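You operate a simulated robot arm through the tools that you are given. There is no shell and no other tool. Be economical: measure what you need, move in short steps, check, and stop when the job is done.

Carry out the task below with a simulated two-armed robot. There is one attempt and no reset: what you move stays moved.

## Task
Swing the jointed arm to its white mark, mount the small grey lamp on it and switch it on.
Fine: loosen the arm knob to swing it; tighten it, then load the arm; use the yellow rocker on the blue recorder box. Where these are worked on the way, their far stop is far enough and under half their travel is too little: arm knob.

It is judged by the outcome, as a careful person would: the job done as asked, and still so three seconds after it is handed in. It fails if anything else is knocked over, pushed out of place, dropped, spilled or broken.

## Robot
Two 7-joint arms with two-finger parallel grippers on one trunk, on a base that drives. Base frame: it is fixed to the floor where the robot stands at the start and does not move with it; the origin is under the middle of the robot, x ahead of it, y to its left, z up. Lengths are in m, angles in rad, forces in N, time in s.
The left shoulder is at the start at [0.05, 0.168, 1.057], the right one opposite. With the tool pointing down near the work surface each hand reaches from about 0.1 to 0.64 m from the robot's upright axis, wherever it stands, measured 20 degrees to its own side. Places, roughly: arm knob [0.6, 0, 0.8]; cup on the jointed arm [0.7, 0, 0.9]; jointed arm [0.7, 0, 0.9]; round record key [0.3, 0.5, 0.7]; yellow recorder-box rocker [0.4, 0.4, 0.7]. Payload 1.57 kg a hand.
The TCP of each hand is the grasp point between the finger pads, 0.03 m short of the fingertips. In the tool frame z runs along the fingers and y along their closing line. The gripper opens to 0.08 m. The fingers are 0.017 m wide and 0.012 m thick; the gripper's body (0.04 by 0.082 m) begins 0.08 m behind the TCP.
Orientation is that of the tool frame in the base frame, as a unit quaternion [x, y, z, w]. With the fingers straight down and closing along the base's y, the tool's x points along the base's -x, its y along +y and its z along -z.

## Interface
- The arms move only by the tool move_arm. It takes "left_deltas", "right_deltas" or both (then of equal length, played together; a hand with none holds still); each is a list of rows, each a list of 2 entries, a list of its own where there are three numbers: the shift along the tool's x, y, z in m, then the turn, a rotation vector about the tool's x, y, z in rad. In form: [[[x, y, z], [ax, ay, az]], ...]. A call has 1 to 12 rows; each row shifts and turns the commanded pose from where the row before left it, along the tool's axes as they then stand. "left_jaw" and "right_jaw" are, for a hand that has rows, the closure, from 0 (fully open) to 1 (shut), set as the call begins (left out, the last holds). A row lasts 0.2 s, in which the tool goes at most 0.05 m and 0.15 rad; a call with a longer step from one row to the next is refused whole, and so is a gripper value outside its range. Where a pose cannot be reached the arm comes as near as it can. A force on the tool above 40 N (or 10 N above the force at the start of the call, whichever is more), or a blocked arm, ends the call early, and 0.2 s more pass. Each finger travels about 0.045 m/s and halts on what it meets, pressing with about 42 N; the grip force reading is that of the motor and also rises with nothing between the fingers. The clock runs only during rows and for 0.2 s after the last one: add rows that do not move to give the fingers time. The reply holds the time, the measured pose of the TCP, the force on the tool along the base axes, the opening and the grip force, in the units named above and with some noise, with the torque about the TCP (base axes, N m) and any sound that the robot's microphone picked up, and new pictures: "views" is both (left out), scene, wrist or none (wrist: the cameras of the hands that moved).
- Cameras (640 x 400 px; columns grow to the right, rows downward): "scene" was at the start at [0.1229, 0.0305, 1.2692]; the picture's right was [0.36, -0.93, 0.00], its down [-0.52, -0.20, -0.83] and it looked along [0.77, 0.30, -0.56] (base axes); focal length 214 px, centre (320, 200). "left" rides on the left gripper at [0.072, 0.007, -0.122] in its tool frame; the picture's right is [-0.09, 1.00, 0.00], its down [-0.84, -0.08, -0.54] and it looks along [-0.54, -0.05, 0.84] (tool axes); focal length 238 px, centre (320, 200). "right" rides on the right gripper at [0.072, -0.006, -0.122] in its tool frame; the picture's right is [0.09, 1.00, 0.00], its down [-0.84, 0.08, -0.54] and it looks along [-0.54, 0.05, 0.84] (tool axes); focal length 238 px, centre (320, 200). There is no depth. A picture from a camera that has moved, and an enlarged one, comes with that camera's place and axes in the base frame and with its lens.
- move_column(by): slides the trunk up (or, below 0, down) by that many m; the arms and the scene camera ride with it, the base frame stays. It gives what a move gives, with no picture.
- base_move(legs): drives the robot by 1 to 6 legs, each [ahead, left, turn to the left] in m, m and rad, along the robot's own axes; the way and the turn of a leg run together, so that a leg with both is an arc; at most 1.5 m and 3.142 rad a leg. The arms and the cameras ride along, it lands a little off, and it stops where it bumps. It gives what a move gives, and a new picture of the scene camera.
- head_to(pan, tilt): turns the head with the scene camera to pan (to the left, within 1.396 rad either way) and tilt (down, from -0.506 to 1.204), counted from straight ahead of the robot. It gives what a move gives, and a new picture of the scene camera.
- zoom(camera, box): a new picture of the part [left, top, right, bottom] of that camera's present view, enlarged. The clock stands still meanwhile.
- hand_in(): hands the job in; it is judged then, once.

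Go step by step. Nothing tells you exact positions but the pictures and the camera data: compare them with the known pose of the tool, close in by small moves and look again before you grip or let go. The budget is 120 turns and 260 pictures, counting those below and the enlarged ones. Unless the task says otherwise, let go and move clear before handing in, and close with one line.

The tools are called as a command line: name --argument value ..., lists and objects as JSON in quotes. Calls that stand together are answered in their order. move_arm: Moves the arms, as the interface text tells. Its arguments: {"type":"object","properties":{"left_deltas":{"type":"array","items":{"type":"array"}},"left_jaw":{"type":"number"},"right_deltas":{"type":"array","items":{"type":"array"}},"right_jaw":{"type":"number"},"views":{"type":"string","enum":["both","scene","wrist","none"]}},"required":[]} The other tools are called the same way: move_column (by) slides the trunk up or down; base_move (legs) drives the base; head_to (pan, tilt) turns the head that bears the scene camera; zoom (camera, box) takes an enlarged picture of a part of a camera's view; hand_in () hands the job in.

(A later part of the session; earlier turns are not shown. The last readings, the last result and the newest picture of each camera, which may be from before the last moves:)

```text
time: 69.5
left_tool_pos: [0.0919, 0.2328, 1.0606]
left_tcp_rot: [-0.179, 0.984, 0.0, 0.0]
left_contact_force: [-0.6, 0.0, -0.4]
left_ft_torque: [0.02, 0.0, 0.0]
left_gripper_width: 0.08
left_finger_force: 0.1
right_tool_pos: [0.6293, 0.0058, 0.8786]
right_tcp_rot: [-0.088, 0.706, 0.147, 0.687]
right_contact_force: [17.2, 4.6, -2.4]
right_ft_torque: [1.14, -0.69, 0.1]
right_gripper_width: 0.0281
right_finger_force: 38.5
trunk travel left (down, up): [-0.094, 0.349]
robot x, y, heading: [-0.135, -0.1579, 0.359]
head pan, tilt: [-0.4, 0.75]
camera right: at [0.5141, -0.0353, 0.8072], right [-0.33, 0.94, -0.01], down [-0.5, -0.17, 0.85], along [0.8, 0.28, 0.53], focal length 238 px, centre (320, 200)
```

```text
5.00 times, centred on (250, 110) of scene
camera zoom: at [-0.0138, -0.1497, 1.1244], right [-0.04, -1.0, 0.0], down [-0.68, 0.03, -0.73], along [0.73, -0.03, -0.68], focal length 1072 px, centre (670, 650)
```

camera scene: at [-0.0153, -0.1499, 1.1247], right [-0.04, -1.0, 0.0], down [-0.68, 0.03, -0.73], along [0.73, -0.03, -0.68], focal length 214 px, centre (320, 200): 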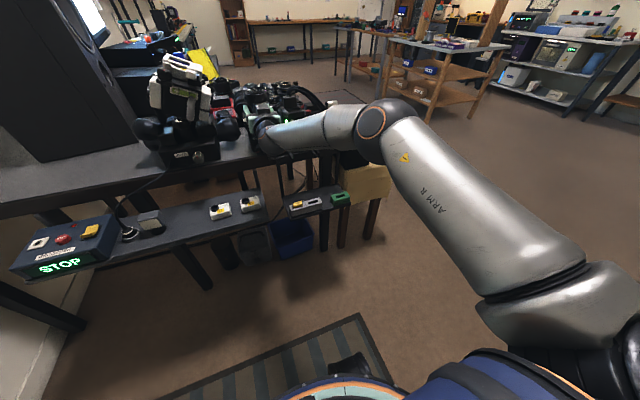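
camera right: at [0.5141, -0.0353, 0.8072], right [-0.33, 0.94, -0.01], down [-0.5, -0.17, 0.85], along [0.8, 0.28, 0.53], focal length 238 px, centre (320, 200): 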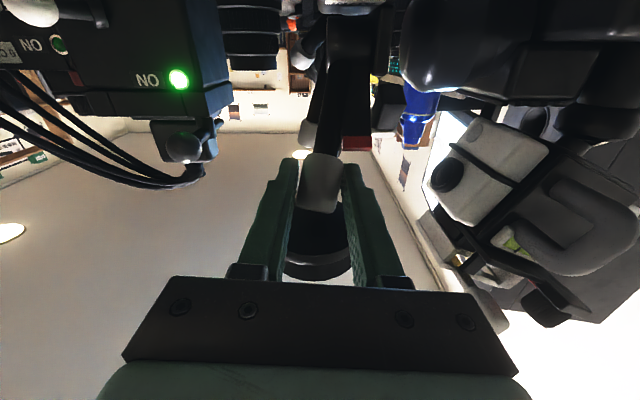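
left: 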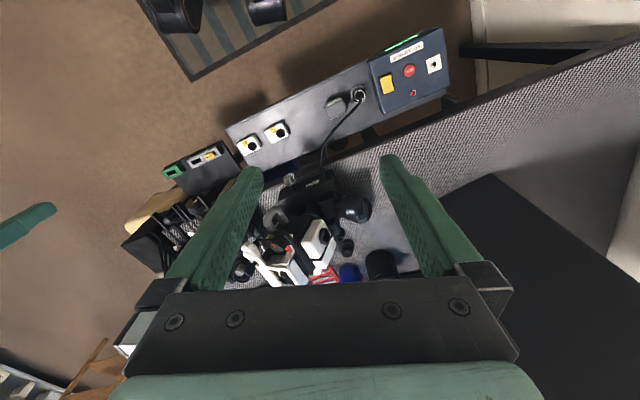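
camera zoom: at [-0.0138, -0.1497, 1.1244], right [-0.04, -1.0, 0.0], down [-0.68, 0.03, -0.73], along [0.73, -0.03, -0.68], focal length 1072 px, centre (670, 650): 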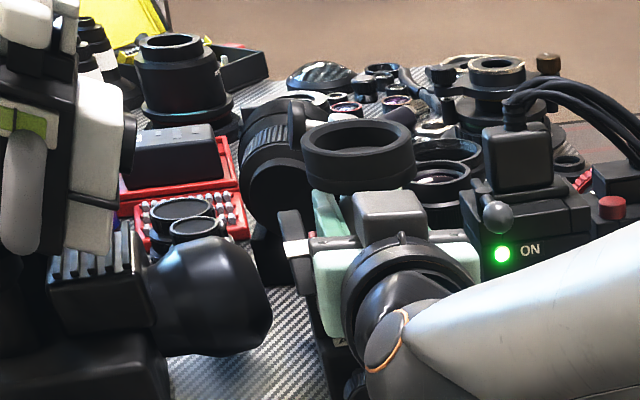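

Release and inspect again from the side.

move_arm --right_deltas '[[[0, 0, 0], [0, 0, 0]], [[0, 0, 0], [0, 0, 0]], [[0, 0, 0], [0, 0, 0]]]' --right_jaw 0.35 --views "none"

base_move --legs '[[-0.09, 0, 0], [0, -0.1, 0]]'

zoom --camera "scene" --box '[210, 85, 260, 150]'

zoom --camera "right" --box '[330, 20, 490, 140]'

```text
time: 70.3
left_tool_pos: [0.0889, 0.233, 1.0612]
left_tcp_rot: [-0.179, 0.984, 0.0, 0.001]
left_contact_force: [-0.5, -0.7, 1.4]
left_ft_torque: [0.01, -0.01, -0.01]
left_gripper_width: 0.0801
left_finger_force: 0.2
right_tool_pos: [0.627, 0.0069, 0.8813]
right_tcp_rot: [-0.09, 0.705, 0.147, 0.688]
right_contact_force: [0.4, 0.8, 0.0]
right_ft_torque: [0.02, -0.02, 0.01]
right_gripper_width: 0.0521
right_finger_force: 0.1
trunk travel left (down, up): [-0.094, 0.349]
robot x, y, heading: [-0.1367, -0.1601, 0.36]
head pan, tilt: [-0.4, 0.75]
```

```text
time: 72.5
left_tool_pos: [0.0398, 0.1066, 1.0621]
left_tcp_rot: [-0.179, 0.984, 0.0, 0.001]
left_contact_force: [0.1, -0.6, 0.2]
left_ft_torque: [-0.02, 0.01, -0.01]
left_gripper_width: 0.0799
left_finger_force: 0.2
right_tool_pos: [0.577, -0.12, 0.8811]
right_tcp_rot: [-0.089, 0.705, 0.147, 0.688]
right_contact_force: [0.2, 0.5, 1.1]
right_ft_torque: [0.01, 0.01, -0.02]
right_gripper_width: 0.0521
right_finger_force: 0.0
trunk travel left (down, up): [-0.094, 0.349]
robot x, y, heading: [-0.1882, -0.2858, 0.356]
head pan, tilt: [-0.4, 0.75]
camera scene: at [-0.0666, -0.2761, 1.1247], right [-0.04, -1.0, 0.0], down [-0.68, 0.03, -0.73], along [0.73, -0.03, -0.68], focal length 214 px, centre (320, 200)
```

scene: 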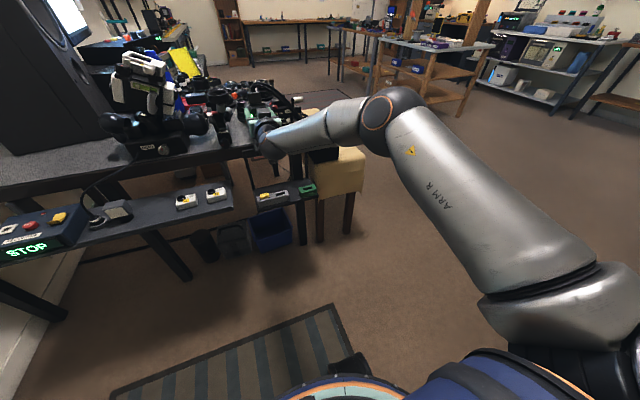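

```text
6.15 times, centred on (235, 118) of scene
camera zoom: at [-0.0666, -0.2761, 1.1247], right [-0.04, -1.0, 0.0], down [-0.68, 0.03, -0.73], along [0.73, -0.03, -0.68], focal length 1320 px, centre (843, 708)
```

zoom: 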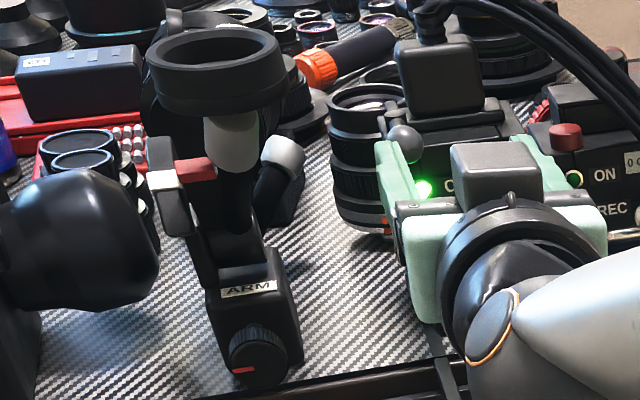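

```text
3.33 times, centred on (410, 80) of right
camera zoom: at [0.4616, -0.1613, 0.8088], right [-0.33, 0.94, -0.01], down [-0.51, -0.17, 0.85], along [0.8, 0.28, 0.53], focal length 794 px, centre (20, 600)
```

zoom: 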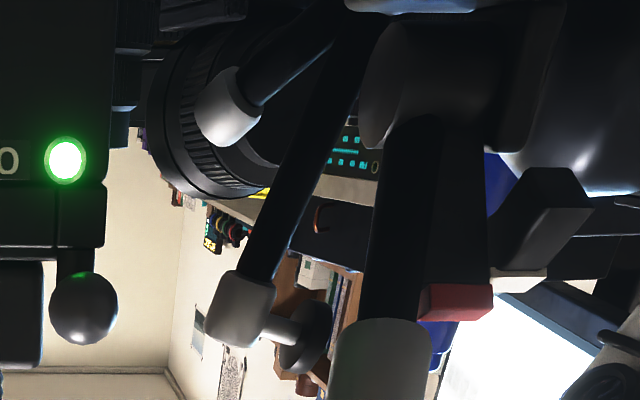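

Red and white now line up (accounting for the sideways offset) and the cup is level. Next: tighten the knob. Move the hand back in front of the knob, low.

base_move --legs '[[-0.02, 0, 0], [0, 0.119, 0]]'

move_column --by -0.094

move_arm --right_deltas '[[[0, 0, 0], [0, 0, -0.14]], [[0, 0, 0], [0, 0, -0.14]], [[0, 0, 0], [0, 0, -0.14]], [[0, 0, 0], [0, 0, -0.14]], [[0, 0, 0], [0, 0, -0.14]], [[0, 0, 0], [0, 0, -0.14]], [[0, 0, 0], [0, 0, -0.14]]]' --right_jaw 0.5 --views "wrist"

zoom --camera "right" --box '[220, 60, 420, 200]'

```text
time: 74.6
left_tool_pos: [-0.0216, 0.2115, 1.0616]
left_tcp_rot: [-0.179, 0.984, 0.0, 0.001]
left_contact_force: [0.0, 1.0, -0.6]
left_ft_torque: [0.02, 0.0, -0.01]
left_gripper_width: 0.0802
left_finger_force: 0.1
right_tool_pos: [0.5161, -0.014, 0.8813]
right_tcp_rot: [-0.089, 0.705, 0.146, 0.688]
right_contact_force: [0.7, 0.5, -0.4]
right_ft_torque: [-0.03, 0.01, -0.02]
right_gripper_width: 0.0518
right_finger_force: 0.0
trunk travel left (down, up): [-0.094, 0.349]
robot x, y, heading: [-0.2471, -0.1747, 0.362]
head pan, tilt: [-0.4, 0.75]
camera scene: at [-0.1275, -0.1704, 1.1247], right [-0.04, -1.0, 0.0], down [-0.68, 0.03, -0.73], along [0.73, -0.03, -0.68], focal length 214 px, centre (320, 200)
```

scene: 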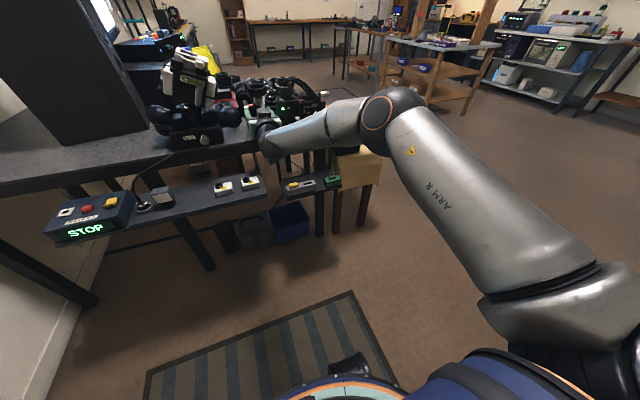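

```text
time: 75.9
left_tool_pos: [-0.0213, 0.2126, 0.9675]
left_tcp_rot: [-0.179, 0.984, 0.0, 0.001]
left_contact_force: [-0.8, 0.0, 0.0]
left_ft_torque: [0.0, -0.03, -0.01]
left_gripper_width: 0.08
left_finger_force: 0.0
right_tool_pos: [0.5155, -0.0152, 0.786]
right_tcp_rot: [-0.088, 0.705, 0.146, 0.688]
right_contact_force: [-0.6, 0.0, -0.7]
right_ft_torque: [-0.01, -0.01, 0.0]
right_gripper_width: 0.0522
right_finger_force: 0.1
trunk travel left (down, up): [0.0, 0.443]
robot x, y, heading: [-0.2461, -0.179, 0.358]
head pan, tilt: [-0.4, 0.75]
```

```text
time: 77.5
left_tool_pos: [-0.0214, 0.2127, 0.967]
left_tcp_rot: [-0.179, 0.984, 0.0, 0.001]
left_contact_force: [0.2, 0.1, 0.1]
left_ft_torque: [0.0, -0.04, 0.0]
left_gripper_width: 0.08
left_finger_force: 0.1
right_tool_pos: [0.5154, -0.014, 0.7865]
right_tcp_rot: [-0.41, 0.58, -0.195, 0.676]
right_contact_force: [-0.3, 0.4, 0.3]
right_ft_torque: [-0.02, -0.01, -0.01]
right_gripper_width: 0.04
right_finger_force: 0.0
trunk travel left (down, up): [0.0, 0.443]
robot x, y, heading: [-0.2511, -0.1741, 0.361]
head pan, tilt: [-0.4, 0.75]
camera right: at [0.4208, -0.112, 0.7479], right [-0.19, 0.51, -0.84], down [-0.74, 0.49, 0.47], along [0.65, 0.71, 0.29], focal length 238 px, centre (320, 200)
```

right: 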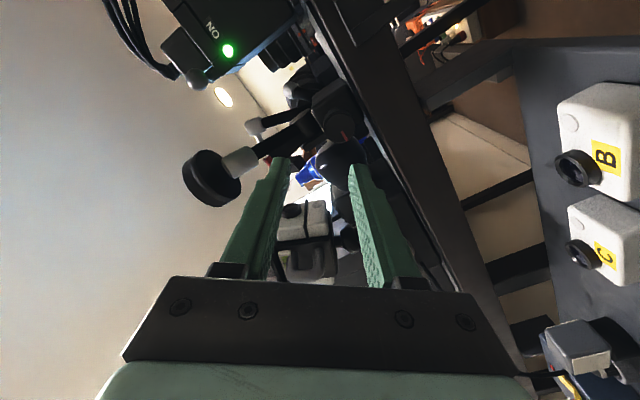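

```text
2.86 times, centred on (320, 130) of right
camera zoom: at [0.4208, -0.112, 0.7479], right [-0.19, 0.51, -0.84], down [-0.74, 0.49, 0.47], along [0.65, 0.71, 0.29], focal length 681 px, centre (320, 400)
```

zoom: 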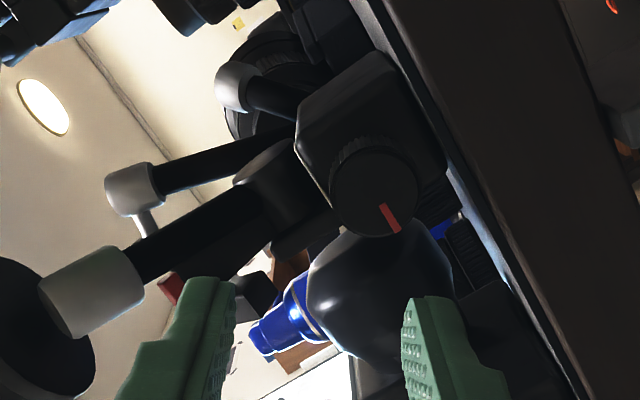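

Align to the knob axis, stopping just short.

move_arm --right_deltas '[[[0.0062, 0.0084, 0.022], [0, 0, 0]], [[0.0062, 0.0084, 0.022], [0, 0, 0]], [[0, 0, 0.02], [0, 0, 0]]]' --views "none"

zoom --camera "right" --box '[220, 60, 420, 200]'

```text
time: 78.3
left_tool_pos: [-0.022, 0.2113, 0.9667]
left_tcp_rot: [-0.179, 0.984, 0.0, 0.001]
left_contact_force: [-0.1, -0.8, -0.6]
left_ft_torque: [0.0, -0.02, 0.0]
left_gripper_width: 0.0804
left_finger_force: 0.1
right_tool_pos: [0.5599, 0.0008, 0.7665]
right_tcp_rot: [-0.411, 0.581, -0.194, 0.675]
right_contact_force: [-0.6, 0.9, -0.2]
right_ft_torque: [0.02, -0.02, 0.02]
right_gripper_width: 0.04
right_finger_force: 0.0
right hand out of reach, approached as far as the arm can: row 3
trunk travel left (down, up): [0.0, 0.443]
robot x, y, heading: [-0.25, -0.1757, 0.358]
head pan, tilt: [-0.4, 0.75]
```

```text
2.86 times, centred on (320, 130) of right
camera zoom: at [0.4647, -0.0972, 0.728], right [-0.19, 0.52, -0.83], down [-0.74, 0.49, 0.47], along [0.65, 0.71, 0.29], focal length 681 px, centre (320, 400)
```

zoom: 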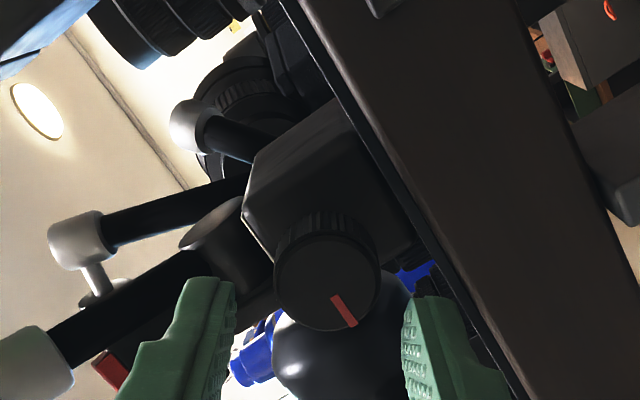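

The arm is at full stretch; retract it 3 cm, drive the base 6 cm forward, then finish with the arm.

move_arm --right_deltas '[[[0, 0, -0.015], [0, 0, 0]], [[0, 0, -0.015], [0, 0, 0]]]' --views "none"

base_move --legs '[[0.055, 0, 0]]'

zoom --camera "right" --box '[220, 60, 420, 200]'

```text
time: 78.9
left_tool_pos: [-0.0218, 0.2121, 0.9663]
left_tcp_rot: [-0.178, 0.984, 0.0, 0.001]
left_contact_force: [0.3, 0.0, -0.2]
left_ft_torque: [0.0, 0.04, -0.01]
left_gripper_width: 0.0797
left_finger_force: 0.0
right_tool_pos: [0.5312, -0.0069, 0.7684]
right_tcp_rot: [-0.409, 0.582, -0.196, 0.674]
right_contact_force: [0.9, -0.7, -0.6]
right_ft_torque: [-0.01, -0.01, 0.0]
right_gripper_width: 0.0399
right_finger_force: 0.1
trunk travel left (down, up): [0.0, 0.443]
robot x, y, heading: [-0.249, -0.1795, 0.356]
head pan, tilt: [-0.4, 0.75]
```

```text
time: 79.9
left_tool_pos: [0.0299, 0.2316, 0.9667]
left_tcp_rot: [-0.179, 0.984, 0.0, 0.0]
left_contact_force: [-0.7, 0.3, -0.3]
left_ft_torque: [0.01, 0.01, 0.0]
left_gripper_width: 0.0798
left_finger_force: 0.0
right_tool_pos: [0.5832, 0.0129, 0.7697]
right_tcp_rot: [-0.409, 0.582, -0.196, 0.675]
right_contact_force: [0.4, -0.6, 0.3]
right_ft_torque: [0.01, 0.0, -0.02]
right_gripper_width: 0.0399
right_finger_force: 0.1
trunk travel left (down, up): [0.0, 0.443]
robot x, y, heading: [-0.1999, -0.1579, 0.354]
head pan, tilt: [-0.4, 0.75]
camera scene: at [-0.0756, -0.1509, 1.0307], right [-0.04, -1.0, 0.0], down [-0.68, 0.03, -0.73], along [0.73, -0.03, -0.68], focal length 214 px, centre (320, 200)
```

scene: 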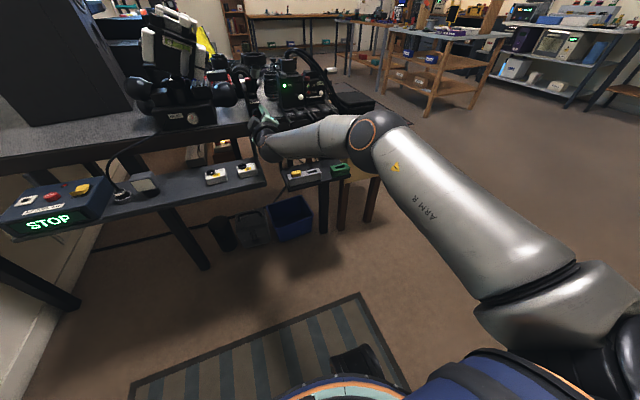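

```text
2.86 times, centred on (320, 130) of right
camera zoom: at [0.4875, -0.0851, 0.7301], right [-0.19, 0.52, -0.83], down [-0.73, 0.49, 0.47], along [0.65, 0.7, 0.29], focal length 681 px, centre (320, 400)
```

zoom: 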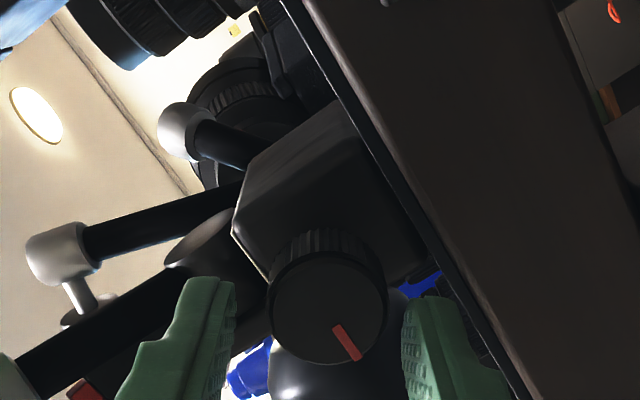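

Nearly aligned. Advance 24 mm with 2 mm correction and grip.

move_arm --right_deltas '[[[-0.001, 0.002, 0.012], [0, 0, 0]], [[0, 0, 0.012], [0, 0, 0]]]' --views "none"

move_arm --right_deltas '[[[0, 0, 0], [0, 0, 0]], [[0, 0, 0], [0, 0, 0]], [[0, 0, 0], [0, 0, 0]]]' --right_jaw 0.85 --views "none"

zoom --camera "right" --box '[220, 60, 420, 200]'

```text
time: 80.5
left_tool_pos: [0.0281, 0.2301, 0.9677]
left_tcp_rot: [-0.179, 0.984, 0.001, 0.002]
left_contact_force: [0.4, -0.7, -0.3]
left_ft_torque: [-0.03, 0.0, -0.01]
left_gripper_width: 0.0801
left_finger_force: 0.1
right_tool_pos: [0.604, 0.0231, 0.7677]
right_tcp_rot: [-0.412, 0.582, -0.194, 0.674]
right_contact_force: [-27.2, -13.6, 0.5]
right_ft_torque: [-0.34, 0.77, 0.27]
right_gripper_width: 0.0382
right_finger_force: 0.0
trunk travel left (down, up): [0.0, 0.443]
robot x, y, heading: [-0.1962, -0.1608, 0.358]
head pan, tilt: [-0.4, 0.75]
```

```text
time: 81.2
left_tool_pos: [0.0279, 0.2319, 0.9687]
left_tcp_rot: [-0.179, 0.984, -0.001, 0.001]
left_contact_force: [-0.7, 0.8, -0.6]
left_ft_torque: [-0.02, 0.0, -0.01]
left_gripper_width: 0.08
left_finger_force: 0.1
right_tool_pos: [0.6024, 0.024, 0.7673]
right_tcp_rot: [-0.412, 0.583, -0.195, 0.673]
right_contact_force: [-16.0, -7.6, 3.6]
right_ft_torque: [-0.13, 0.68, 0.26]
right_gripper_width: 0.0349
right_finger_force: 12.8
trunk travel left (down, up): [0.0, 0.443]
robot x, y, heading: [-0.1945, -0.1626, 0.361]
head pan, tilt: [-0.4, 0.75]
stopped in row 3 (right hand): the force on the tool passed its limit at 41 N (the readings are from after the stop); the commanded pose is now the measured one
```

```text
2.86 times, centred on (320, 130) of right
camera zoom: at [0.5075, -0.0741, 0.7286], right [-0.19, 0.52, -0.83], down [-0.73, 0.49, 0.47], along [0.65, 0.7, 0.28], focal length 681 px, centre (320, 400)
```

zoom: 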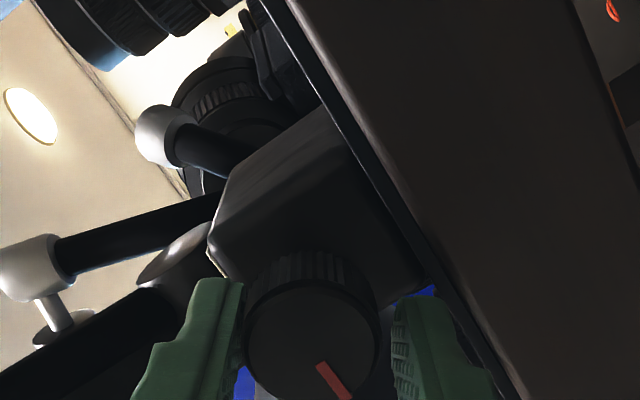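

The lower finger touches the table edge at this steep roll. Back off, flatten the roll by 0.35, narrow the jaws and recentre.

move_arm --right_deltas '[[[0, 0, -0.03], [0, 0, 0]], [[0.0045, -0.0007, 0], [0, 0, 0.12]], [[0, 0, 0], [0, 0, 0.12]], [[0, 0, 0], [0, 0, 0.11]]]' --right_jaw 0.54 --views "none"

zoom --camera "right" --box '[220, 60, 420, 200]'

```text
time: 82.2
left_tool_pos: [0.0299, 0.2315, 0.9674]
left_tcp_rot: [-0.179, 0.984, -0.001, 0.001]
left_contact_force: [-0.4, -0.2, 0.3]
left_ft_torque: [0.0, -0.04, 0.04]
left_gripper_width: 0.0799
left_finger_force: 0.1
right_tool_pos: [0.5765, 0.011, 0.7651]
right_tcp_rot: [-0.303, 0.648, -0.075, 0.695]
right_contact_force: [-0.3, 1.0, -0.1]
right_ft_torque: [0.02, 0.01, 0.0]
right_gripper_width: 0.0368
right_finger_force: 0.0
trunk travel left (down, up): [0.0, 0.443]
robot x, y, heading: [-0.1965, -0.161, 0.361]
head pan, tilt: [-0.4, 0.75]
```

```text
2.86 times, centred on (320, 130) of right
camera zoom: at [0.4749, -0.0699, 0.7083], right [-0.27, 0.76, -0.59], down [-0.66, 0.3, 0.69], along [0.7, 0.58, 0.42], focal length 681 px, centre (320, 400)
```

zoom: 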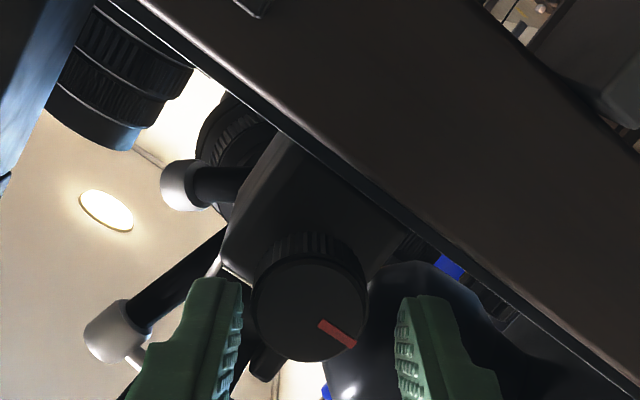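

move_arm --right_deltas '[[[-0.001, -0.003, 0.01], [0, 0, 0]], [[0, 0, 0.01], [0, 0, 0]], [[0, 0, 0.009], [0, 0, 0]]]' --views "none"

move_arm --right_deltas '[[[0, 0, 0], [0, 0, 0]], [[0, 0, 0], [0, 0, 0]], [[0, 0, 0], [0, 0, 0]]]' --right_jaw 0.8 --views "none"

zoom --camera "right" --box '[220, 60, 420, 200]'

```text
time: 83.0
left_tool_pos: [0.0289, 0.2317, 0.9666]
left_tcp_rot: [-0.178, 0.984, 0.0, 0.001]
left_contact_force: [0.4, -0.3, -0.1]
left_ft_torque: [0.03, -0.03, -0.05]
left_gripper_width: 0.0798
left_finger_force: 0.1
right_tool_pos: [0.6052, 0.0174, 0.7653]
right_tcp_rot: [-0.303, 0.646, -0.073, 0.696]
right_contact_force: [0.5, -0.6, 0.1]
right_ft_torque: [-0.02, 0.03, 0.03]
right_gripper_width: 0.0369
right_finger_force: 0.1
trunk travel left (down, up): [0.0, 0.443]
robot x, y, heading: [-0.197, -0.1595, 0.36]
head pan, tilt: [-0.4, 0.75]
```

```text
time: 83.8
left_tool_pos: [0.0296, 0.2322, 0.9673]
left_tcp_rot: [-0.179, 0.984, -0.001, 0.001]
left_contact_force: [0.3, 0.0, 0.4]
left_ft_torque: [0.0, 0.0, 0.0]
left_gripper_width: 0.0799
left_finger_force: 0.0
right_tool_pos: [0.6058, 0.0188, 0.7651]
right_tcp_rot: [-0.305, 0.646, -0.073, 0.696]
right_contact_force: [-0.5, 4.7, -0.6]
right_ft_torque: [0.12, -0.38, -0.6]
right_gripper_width: 0.0306
right_finger_force: 37.2
trunk travel left (down, up): [0.0, 0.443]
robot x, y, heading: [-0.1964, -0.1578, 0.363]
head pan, tilt: [-0.4, 0.75]
```

```text
2.86 times, centred on (320, 130) of right
camera zoom: at [0.504, -0.063, 0.7089], right [-0.28, 0.75, -0.6], down [-0.66, 0.3, 0.69], along [0.7, 0.58, 0.42], focal length 681 px, centre (320, 400)
```

zoom: 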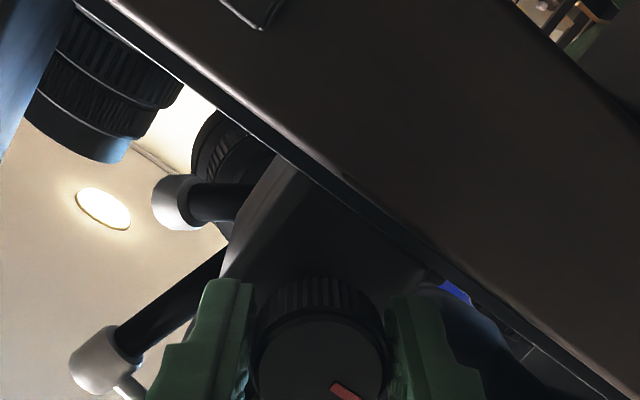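

Knob gripped cleanly. Turn clockwise to tighten, about 1.2 rad first.

move_arm --right_deltas '[[[0, 0, 0], [0, 0, 0.1]], [[0, 0, 0], [0, 0, 0.1]], [[0, 0, 0], [0, 0, 0.1]], [[0, 0, 0], [0, 0, 0.1]], [[0, 0, 0], [0, 0, 0.1]], [[0, 0, 0], [0, 0, 0.1]], [[0, 0, 0], [0, 0, 0.1]], [[0, 0, 0], [0, 0, 0.1]], [[0, 0, 0], [0, 0, 0.1]], [[0, 0, 0], [0, 0, 0.1]], [[0, 0, 0], [0, 0, 0.1]], [[0, 0, 0], [0, 0, 0.1]]]' --views "none"

zoom --camera "right" --box '[220, 60, 420, 200]'

```text
time: 86.4
left_tool_pos: [0.0301, 0.2321, 0.9668]
left_tcp_rot: [-0.18, 0.984, -0.001, 0.001]
left_contact_force: [0.5, -1.0, -0.5]
left_ft_torque: [-0.02, -0.02, -0.02]
left_gripper_width: 0.0802
left_finger_force: 0.0
right_tool_pos: [0.6046, 0.0191, 0.7646]
right_tcp_rot: [0.113, 0.705, 0.334, 0.616]
right_contact_force: [13.2, 17.5, 3.5]
right_ft_torque: [0.09, -0.3, 0.34]
right_gripper_width: 0.0304
right_finger_force: 39.1
trunk travel left (down, up): [0.0, 0.443]
robot x, y, heading: [-0.1911, -0.162, 0.365]
head pan, tilt: [-0.4, 0.75]
```

```text
2.86 times, centred on (320, 130) of right
camera zoom: at [0.4763, 0.015, 0.7059], right [-0.27, 0.8, 0.53], down [-0.35, -0.6, 0.72], along [0.9, 0.01, 0.44], focal length 681 px, centre (320, 400)
```

zoom: 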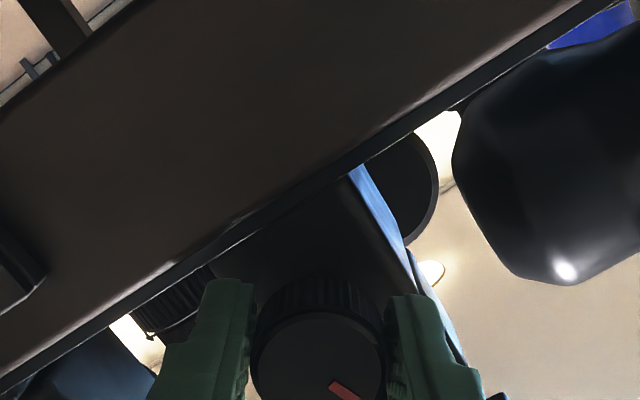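

Knob follows. Continue until the tight stop.

move_arm --right_deltas '[[[0, 0, -0.001], [0, 0, 0.1]], [[0, 0, 0], [0, 0, 0.1]], [[0, 0, 0], [0, 0, 0.1]], [[0, 0, 0], [0, 0, 0.1]], [[0, 0, 0], [0, 0, 0.1]]]' --views "none"

zoom --camera "right" --box '[220, 60, 420, 200]'

```text
time: 87.6
left_tool_pos: [0.0296, 0.2311, 0.9673]
left_tcp_rot: [-0.179, 0.984, 0.0, 0.001]
left_contact_force: [-0.4, -0.8, 0.7]
left_ft_torque: [0.03, -0.01, -0.02]
left_gripper_width: 0.0803
left_finger_force: 0.0
right_tool_pos: [0.6035, 0.0166, 0.7669]
right_tcp_rot: [0.287, 0.653, 0.474, 0.515]
right_contact_force: [2.7, 9.4, 8.8]
right_ft_torque: [0.01, -0.8, 0.63]
right_gripper_width: 0.0302
right_finger_force: 39.6
trunk travel left (down, up): [0.0, 0.443]
robot x, y, heading: [-0.1989, -0.1584, 0.363]
head pan, tilt: [-0.4, 0.75]
```

```text
2.86 times, centred on (320, 130) of right
camera zoom: at [0.4678, 0.0364, 0.733], right [-0.14, 0.46, 0.87], down [-0.26, -0.87, 0.42], along [0.95, -0.17, 0.25], focal length 681 px, centre (320, 400)
```

zoom: 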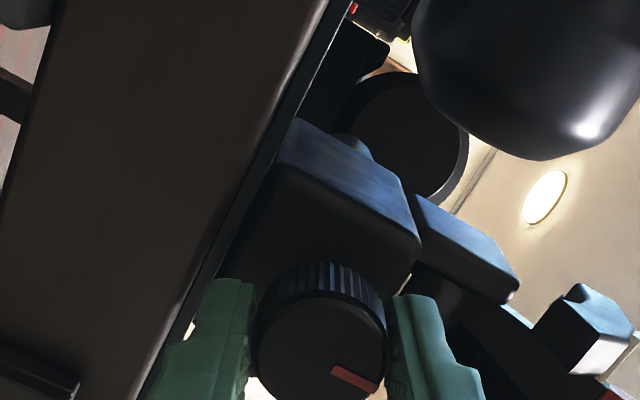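

The line has slipped slightly with −0.27 Nm on the axis: the tight stop is reached. Release and retract, then check the mark and look at the lamp.

move_arm --right_deltas '[[[0, 0, 0], [0, 0, 0]], [[0, 0, 0], [0, 0, 0]]]' --right_jaw 0.54 --views "none"

move_arm --right_deltas '[[[0, 0, -0.01], [0, 0, 0]], [[0, 0, -0.02], [0, 0, 0]], [[0, 0, -0.02], [0, 0, 0]]]' --views "none"

base_move --legs '[[-0.15, 0, 0]]'

move_column --by 0.35

head_to --pan -0.1 --tilt 0.75

```text
time: 88.2
left_tool_pos: [0.0292, 0.2313, 0.9685]
left_tcp_rot: [-0.179, 0.984, 0.0, 0.002]
left_contact_force: [0.1, -0.3, 0.0]
left_ft_torque: [0.0, -0.01, -0.01]
left_gripper_width: 0.0798
left_finger_force: 0.1
right_tool_pos: [0.6044, 0.0162, 0.7658]
right_tcp_rot: [0.286, 0.654, 0.474, 0.515]
right_contact_force: [-4.5, 0.7, 5.0]
right_ft_torque: [0.06, -0.04, 0.06]
right_gripper_width: 0.0338
right_finger_force: 0.1
trunk travel left (down, up): [0.0, 0.443]
robot x, y, heading: [-0.1951, -0.1597, 0.358]
head pan, tilt: [-0.4, 0.75]
```

```text
time: 89.0
left_tool_pos: [0.0294, 0.231, 0.9675]
left_tcp_rot: [-0.179, 0.984, 0.0, 0.0]
left_contact_force: [-0.5, -0.7, -0.5]
left_ft_torque: [0.0, 0.0, -0.03]
left_gripper_width: 0.0796
left_finger_force: 0.0
right_tool_pos: [0.5562, 0.0032, 0.7682]
right_tcp_rot: [0.288, 0.656, 0.471, 0.515]
right_contact_force: [0.7, -0.3, 0.4]
right_ft_torque: [-0.02, -0.01, -0.02]
right_gripper_width: 0.0367
right_finger_force: 0.1
right hand out of reach, approached as far as the arm can: row 3
trunk travel left (down, up): [0.0, 0.443]
robot x, y, heading: [-0.1945, -0.1592, 0.36]
head pan, tilt: [-0.4, 0.75]
```

```text
time: 90.4
left_tool_pos: [-0.1076, 0.1801, 0.9669]
left_tcp_rot: [-0.179, 0.984, 0.0, 0.001]
left_contact_force: [0.8, -0.3, 0.0]
left_ft_torque: [0.0, 0.03, 0.01]
left_gripper_width: 0.0797
left_finger_force: 0.1
right_tool_pos: [0.4193, -0.0471, 0.7688]
right_tcp_rot: [0.288, 0.656, 0.471, 0.515]
right_contact_force: [-0.4, 0.5, -0.7]
right_ft_torque: [-0.02, 0.01, 0.0]
right_gripper_width: 0.0366
right_finger_force: 0.1
trunk travel left (down, up): [0.0, 0.443]
robot x, y, heading: [-0.3334, -0.2129, 0.358]
head pan, tilt: [-0.4, 0.75]
camera scene: at [-0.2134, -0.2027, 1.0307], right [-0.04, -1.0, 0.0], down [-0.68, 0.03, -0.73], along [0.73, -0.03, -0.68], focal length 214 px, centre (320, 200)
```

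scene: 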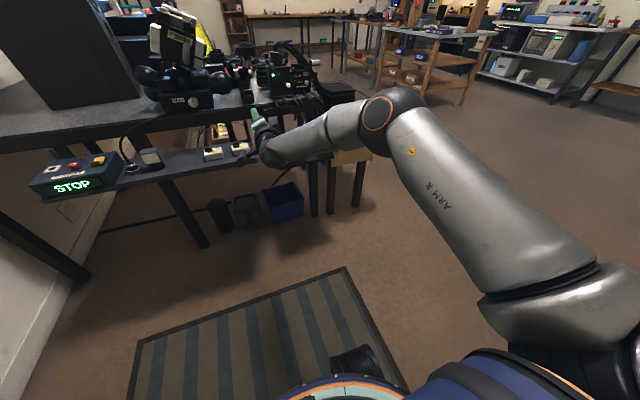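

```text
time: 93.8
left_tool_pos: [-0.1075, 0.1805, 1.3174]
left_tcp_rot: [-0.179, 0.984, -0.001, 0.001]
left_contact_force: [-0.3, 0.5, 0.6]
left_ft_torque: [0.0, 0.01, 0.02]
left_gripper_width: 0.08
left_finger_force: 0.0
right_tool_pos: [0.4197, -0.0471, 1.1186]
right_tcp_rot: [0.289, 0.656, 0.47, 0.514]
right_contact_force: [0.2, -0.3, 0.1]
right_ft_torque: [0.02, -0.01, -0.02]
right_gripper_width: 0.0369
right_finger_force: 0.1
trunk travel left (down, up): [-0.35, 0.093]
robot x, y, heading: [-0.3368, -0.2105, 0.354]
head pan, tilt: [-0.4, 0.75]
```

```text
time: 94.6
left_tool_pos: [-0.1078, 0.1792, 1.3181]
left_tcp_rot: [-0.178, 0.984, 0.0, 0.001]
left_contact_force: [-0.2, 0.3, -0.4]
left_ft_torque: [-0.01, 0.02, 0.02]
left_gripper_width: 0.0802
left_finger_force: 0.0
right_tool_pos: [0.419, -0.0477, 1.1188]
right_tcp_rot: [0.288, 0.655, 0.471, 0.515]
right_contact_force: [0.2, -0.2, -0.2]
right_ft_torque: [0.05, -0.02, 0.0]
right_gripper_width: 0.037
right_finger_force: 0.1
trunk travel left (down, up): [-0.35, 0.093]
robot x, y, heading: [-0.3318, -0.2086, 0.359]
head pan, tilt: [-0.099, 0.75]
camera scene: at [-0.2162, -0.1781, 1.3807], right [0.26, -0.97, 0.0], down [-0.66, -0.17, -0.73], along [0.71, 0.19, -0.68], focal length 214 px, centre (320, 200)
```

scene: 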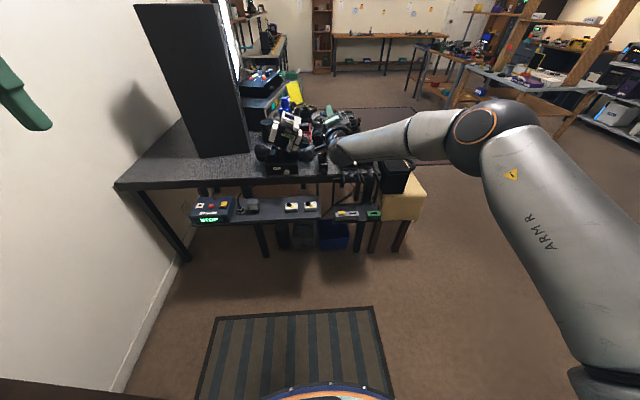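

The knob is tight. Now bring the right hand back to fingers-down at height, for handling the lamp.

move_arm --right_deltas '[[[0, 0, -0.03], [0, 0, -0.144]], [[0, 0, -0.03], [0, 0, -0.144]], [[0, 0, -0.03], [0, 0, -0.144]], [[0, 0, -0.03], [0, 0, -0.144]], [[0, 0, -0.02], [0, 0, -0.144]], [[0, 0, 0], [0, 0, -0.144]], [[0, 0, 0], [0, 0, -0.144]], [[0, 0, 0], [0, 0, -0.144]]]' --right_jaw 0.1 --views "none"

move_arm --right_deltas '[[[0, 0, 0], [0, 0.143, 0]], [[0, 0, 0], [0, 0.143, 0]], [[0, 0, 0], [0, 0.143, 0]], [[0, 0, 0], [0, 0.143, 0]], [[0, 0, 0], [0, 0.143, 0]], [[0, 0, 0], [0, 0.143, 0]], [[0, 0, 0], [0, 0.143, 0]], [[0, 0, 0], [0, 0.143, 0]], [[0, 0, 0], [0, 0.143, 0]], [[0, 0, 0], [0, 0.143, 0]], [[0, 0, 0], [0, 0.141, 0]]]' --views "scene"

```text
time: 96.4
left_tool_pos: [-0.1088, 0.1808, 1.3182]
left_tcp_rot: [-0.178, 0.984, -0.001, 0.0]
left_contact_force: [-0.6, 0.5, -0.5]
left_ft_torque: [0.01, 0.02, 0.01]
left_gripper_width: 0.0799
left_finger_force: 0.1
right_tool_pos: [0.2865, -0.0919, 1.1226]
right_tcp_rot: [-0.117, 0.707, 0.114, 0.688]
right_contact_force: [0.6, 0.0, -0.2]
right_ft_torque: [0.02, 0.01, -0.02]
right_gripper_width: 0.072
right_finger_force: 0.0
trunk travel left (down, up): [-0.35, 0.093]
robot x, y, heading: [-0.3321, -0.214, 0.354]
head pan, tilt: [-0.099, 0.75]
```

```text
time: 98.8
left_tool_pos: [-0.1082, 0.179, 1.3185]
left_tcp_rot: [-0.179, 0.984, 0.0, 0.0]
left_contact_force: [0.0, 0.5, 0.3]
left_ft_torque: [0.04, -0.02, 0.03]
left_gripper_width: 0.0799
left_finger_force: 0.0
right_tool_pos: [0.261, -0.1089, 1.1144]
right_tcp_rot: [-0.163, 0.986, 0.0, -0.015]
right_contact_force: [-0.1, 0.0, 0.5]
right_ft_torque: [0.03, -0.01, -0.02]
right_gripper_width: 0.072
right_finger_force: 0.0
right hand out of reach, approached as far as the arm can: row 11
trunk travel left (down, up): [-0.35, 0.093]
robot x, y, heading: [-0.3348, -0.2138, 0.364]
head pan, tilt: [-0.099, 0.75]
camera scene: at [-0.2157, -0.1787, 1.3807], right [0.26, -0.97, 0.0], down [-0.66, -0.17, -0.73], along [0.71, 0.19, -0.68], focal length 214 px, centre (320, 200)
```

scene: 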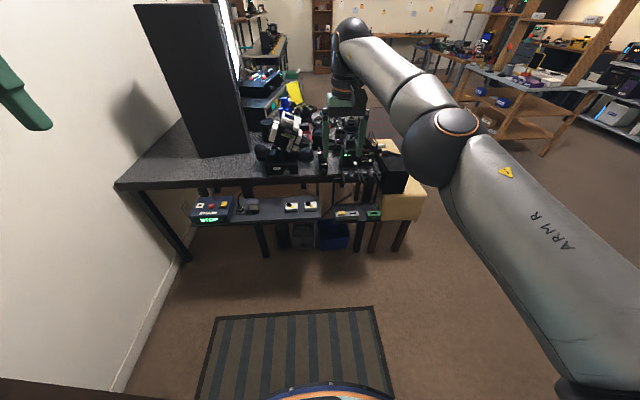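

Retract the right hand a bit and drive to put the lamp in front of the right hand.

move_arm --right_deltas '[[[0.04, 0, 0], [0, 0, 0]], [[0.04, 0, 0], [0, 0, 0]], [[0.04, 0, 0], [0, 0.03, 0]]]' --views "none"

base_move --legs '[[0, 0.27, 0], [0.36, 0, 0]]'

head_to --pan 0.0 --tilt 0.9

zoom --camera "right" --box '[200, 0, 520, 200]'

```text
time: 99.6
left_tool_pos: [-0.1086, 0.1811, 1.3166]
left_tcp_rot: [-0.179, 0.984, 0.0, 0.0]
left_contact_force: [0.5, 0.9, -0.7]
left_ft_torque: [-0.02, -0.03, -0.01]
left_gripper_width: 0.0799
left_finger_force: 0.1
right_tool_pos: [0.2408, -0.0907, 1.1241]
right_tcp_rot: [-0.162, 0.986, -0.003, -0.025]
right_contact_force: [0.6, 0.4, -0.8]
right_ft_torque: [0.02, -0.02, 0.04]
right_gripper_width: 0.072
right_finger_force: 0.0
right hand out of reach, approached as far as the arm can: row 1, 2, 3
trunk travel left (down, up): [-0.35, 0.093]
robot x, y, heading: [-0.3337, -0.2098, 0.357]
head pan, tilt: [-0.099, 0.75]
```

```text
time: 104.4
left_tool_pos: [0.1353, 0.5504, 1.3166]
left_tcp_rot: [-0.178, 0.984, 0.0, 0.001]
left_contact_force: [0.3, -0.5, -0.3]
left_ft_torque: [0.01, 0.01, -0.02]
left_gripper_width: 0.0799
left_finger_force: 0.1
right_tool_pos: [0.4841, 0.2782, 1.1241]
right_tcp_rot: [-0.161, 0.987, -0.003, -0.025]
right_contact_force: [0.3, 0.0, 0.3]
right_ft_torque: [-0.04, 0.04, 0.0]
right_gripper_width: 0.0718
right_finger_force: 0.0
trunk travel left (down, up): [-0.35, 0.093]
robot x, y, heading: [-0.0909, 0.1585, 0.362]
head pan, tilt: [-0.099, 0.75]
camera scene: at [0.0266, 0.1933, 1.3807], right [0.25, -0.97, 0.0], down [-0.66, -0.17, -0.73], along [0.71, 0.19, -0.68], focal length 214 px, centre (320, 200)
```

scene: 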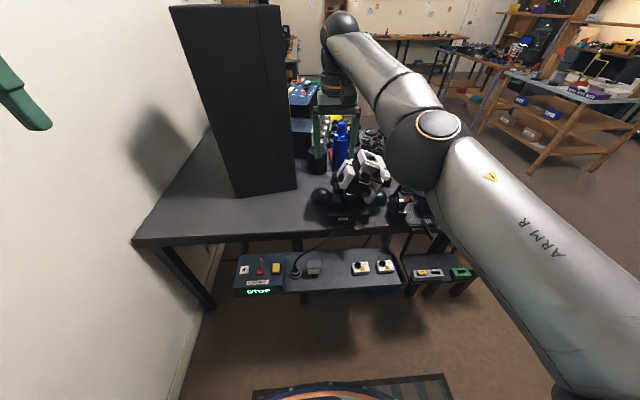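

```text
time: 105.1
left_tool_pos: [0.1352, 0.5506, 1.3184]
left_tcp_rot: [-0.178, 0.984, 0.0, 0.001]
left_contact_force: [-0.5, 0.2, -0.1]
left_ft_torque: [0.01, 0.02, -0.02]
left_gripper_width: 0.08
left_finger_force: 0.1
right_tool_pos: [0.4833, 0.2776, 1.1234]
right_tcp_rot: [-0.161, 0.987, -0.004, -0.025]
right_contact_force: [0.2, 1.0, -0.2]
right_ft_torque: [0.01, 0.04, 0.0]
right_gripper_width: 0.0723
right_finger_force: 0.0
trunk travel left (down, up): [-0.35, 0.093]
robot x, y, heading: [-0.0921, 0.1579, 0.354]
head pan, tilt: [0.0, 0.901]
camera scene: at [0.0166, 0.1983, 1.3689], right [0.35, -0.94, 0.0], down [-0.73, -0.27, -0.62], along [0.58, 0.22, -0.78], focal length 214 px, centre (320, 200)
```

scene: 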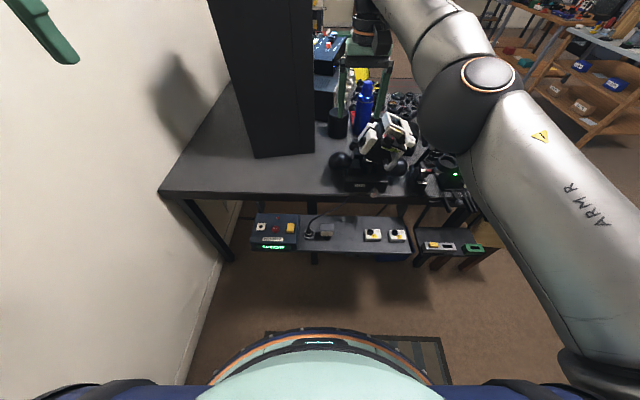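

```text
2.00 times, centred on (360, 100) of right
camera zoom: at [0.4249, 0.2497, 1.2482], right [-0.4, 0.91, 0.01], down [0.79, 0.35, 0.5], along [0.45, 0.21, -0.87], focal length 477 px, centre (240, 400)
```

zoom: 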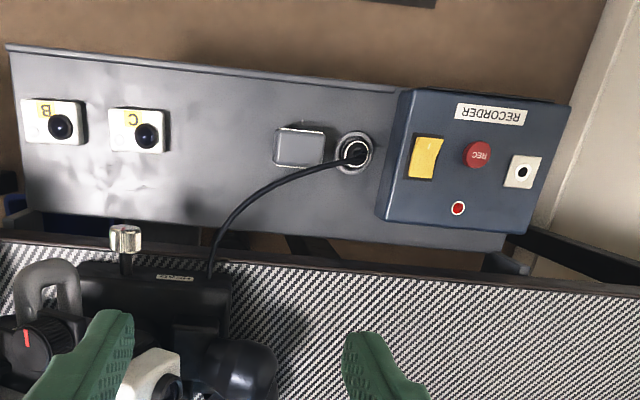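

zoom --camera "scene" --box '[240, 190, 420, 270]'

zoom --camera "scene" --box '[330, 110, 480, 210]'

```text
3.56 times, centred on (330, 230) of scene
camera zoom: at [0.0166, 0.1983, 1.3689], right [0.35, -0.94, 0.0], down [-0.73, -0.27, -0.62], along [0.58, 0.22, -0.78], focal length 763 px, centre (284, 93)
```

zoom: 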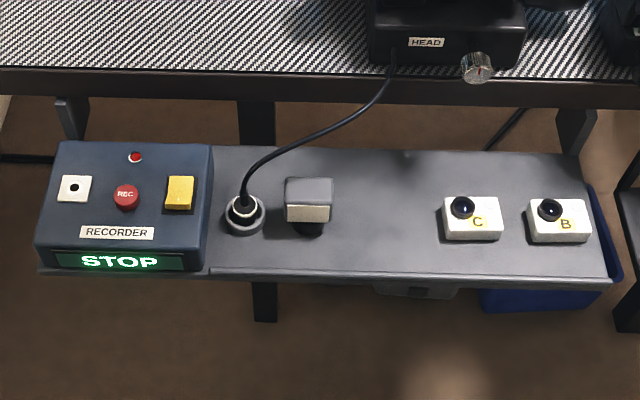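

```text
4.00 times, centred on (405, 160) of scene
camera zoom: at [0.0166, 0.1983, 1.3689], right [0.35, -0.94, 0.0], down [-0.73, -0.27, -0.62], along [0.58, 0.22, -0.78], focal length 858 px, centre (-20, 360)
```

zoom: 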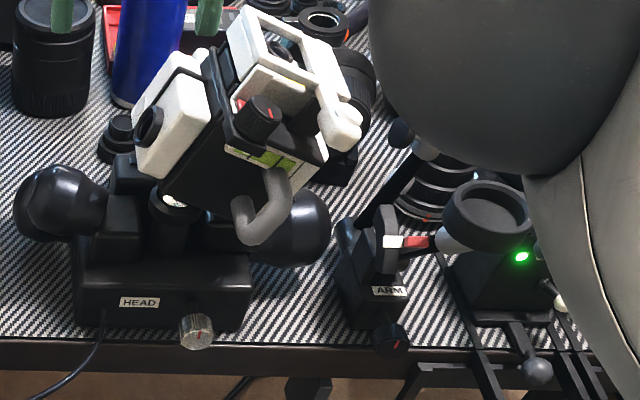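

The red pointer sits right beside the white mark and the cup opens upward. The lamp's top is at about (0.413, 0.320, 0.675), upright on its black base. I'll descend above it with the right hand.

move_arm --right_deltas '[[[0, 0, 0.04], [0, -0.05, -0.037]], [[0.01, 0.01, 0.04], [0, 0, 0]], [[0.01, 0.01, 0.04], [0, 0, 0]], [[0.01, 0.01, 0.04], [0, 0, 0]], [[0.01, 0.01, 0.04], [0, 0, 0]], [[0.01, 0.012, 0.04], [0, 0, 0]], [[0, 0.012, 0.04], [0, 0, 0]]]' --views "both"

```text
time: 106.7
left_tool_pos: [0.1354, 0.5513, 1.3162]
left_tcp_rot: [-0.178, 0.984, -0.001, 0.001]
left_contact_force: [-0.8, 0.2, 0.7]
left_ft_torque: [0.01, -0.01, 0.01]
left_gripper_width: 0.08
left_finger_force: 0.1
right_tool_pos: [0.4128, 0.3208, 0.8439]
right_tcp_rot: [-0.178, 0.984, 0.002, -0.001]
right_contact_force: [-0.2, 0.2, 0.1]
right_ft_torque: [-0.02, 0.01, 0.0]
right_gripper_width: 0.0719
right_finger_force: 0.0
right hand out of reach, approached as far as the arm can: row 1
trunk travel left (down, up): [-0.35, 0.093]
robot x, y, heading: [-0.0906, 0.158, 0.357]
head pan, tilt: [0.0, 0.901]
camera scene: at [0.0168, 0.1988, 1.3688], right [0.35, -0.94, 0.0], down [-0.73, -0.27, -0.62], along [0.58, 0.22, -0.78], focal length 214 px, centre (320, 200)
camera right: at [0.3481, 0.2883, 0.9641], right [-0.44, 0.9, 0.0], down [0.76, 0.37, 0.54], along [0.49, 0.24, -0.84], focal length 238 px, centre (320, 200)
```

scene: 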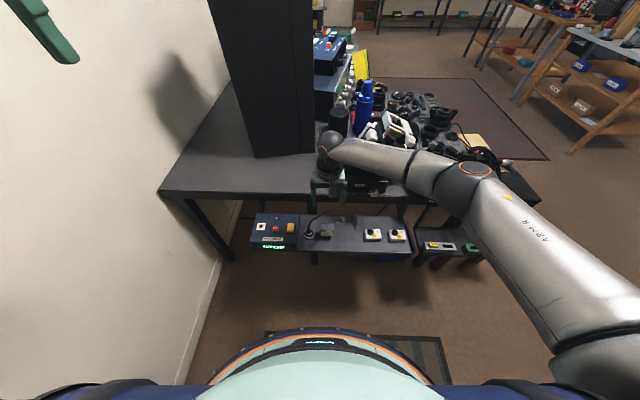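
right: 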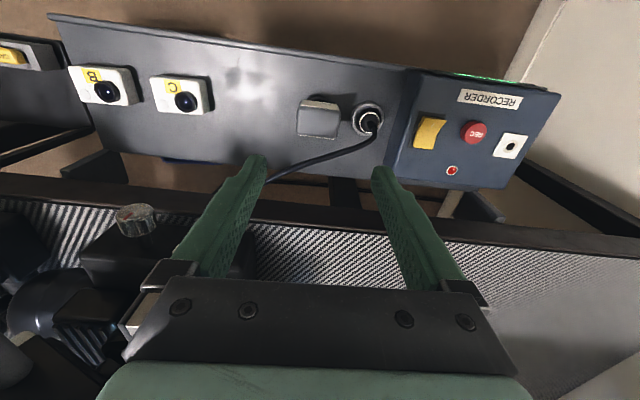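

zoom --camera "right" --box '[260, 80, 400, 180]'

```text
4.00 times, centred on (330, 130) of right
camera zoom: at [0.3481, 0.2883, 0.9641], right [-0.44, 0.9, 0.0], down [0.76, 0.37, 0.54], along [0.49, 0.24, -0.84], focal length 953 px, centre (280, 480)
```

zoom: 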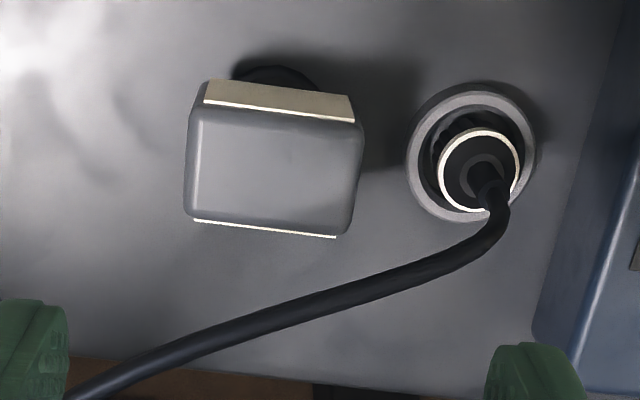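

The lamp is aligned with the tool; left neighbour is a low ring with a plug. Narrow the jaws to 6 cm and descend to just above it.

move_arm --right_deltas '[[[-0.004, -0.003, 0.03], [0, 0, 0]], [[0, 0, 0.03], [0, 0, 0]], [[0, 0, 0.03], [0, 0, 0]], [[0, 0, 0.03], [0, 0, 0]]]' --right_jaw 0.25 --views "wrist"

zoom --camera "right" --box '[220, 100, 420, 240]'

```text
time: 107.7
left_tool_pos: [0.1353, 0.5513, 1.3175]
left_tcp_rot: [-0.178, 0.984, 0.0, 0.001]
left_contact_force: [-0.6, 0.4, 0.0]
left_ft_torque: [0.0, -0.04, 0.01]
left_gripper_width: 0.08
left_finger_force: 0.0
right_tool_pos: [0.4168, 0.3213, 0.7235]
right_tcp_rot: [-0.18, 0.984, 0.002, 0.0]
right_contact_force: [0.5, -0.8, 0.3]
right_ft_torque: [0.0, 0.02, -0.05]
right_gripper_width: 0.0601
right_finger_force: 0.0
trunk travel left (down, up): [-0.35, 0.093]
robot x, y, heading: [-0.0933, 0.1569, 0.361]
head pan, tilt: [0.0, 0.901]
camera right: at [0.3523, 0.2874, 0.845], right [-0.44, 0.9, 0.0], down [0.76, 0.37, 0.54], along [0.49, 0.24, -0.84], focal length 238 px, centre (320, 200)
```

right: 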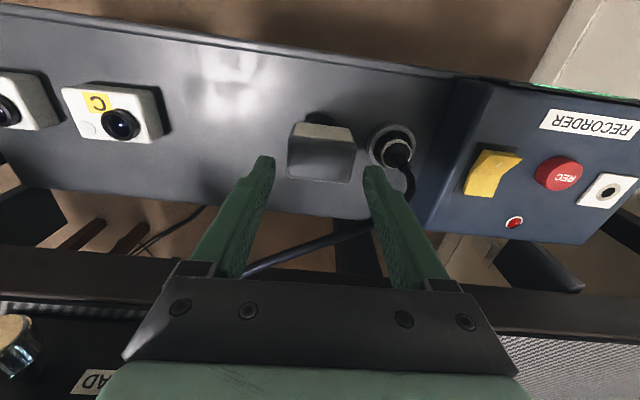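

```text
2.86 times, centred on (320, 170) of right
camera zoom: at [0.3523, 0.2874, 0.845], right [-0.44, 0.9, 0.0], down [0.76, 0.37, 0.54], along [0.49, 0.24, -0.84], focal length 681 px, centre (320, 286)
```

zoom: 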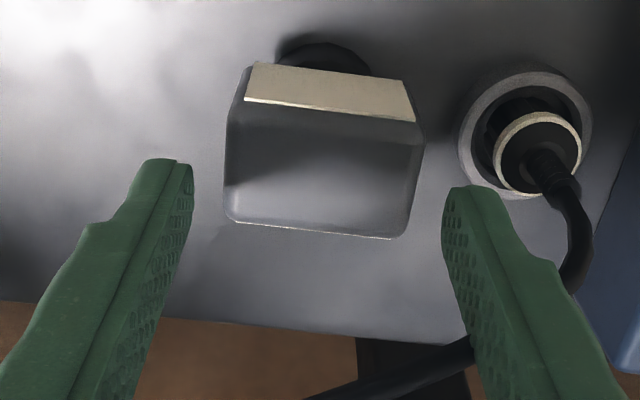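

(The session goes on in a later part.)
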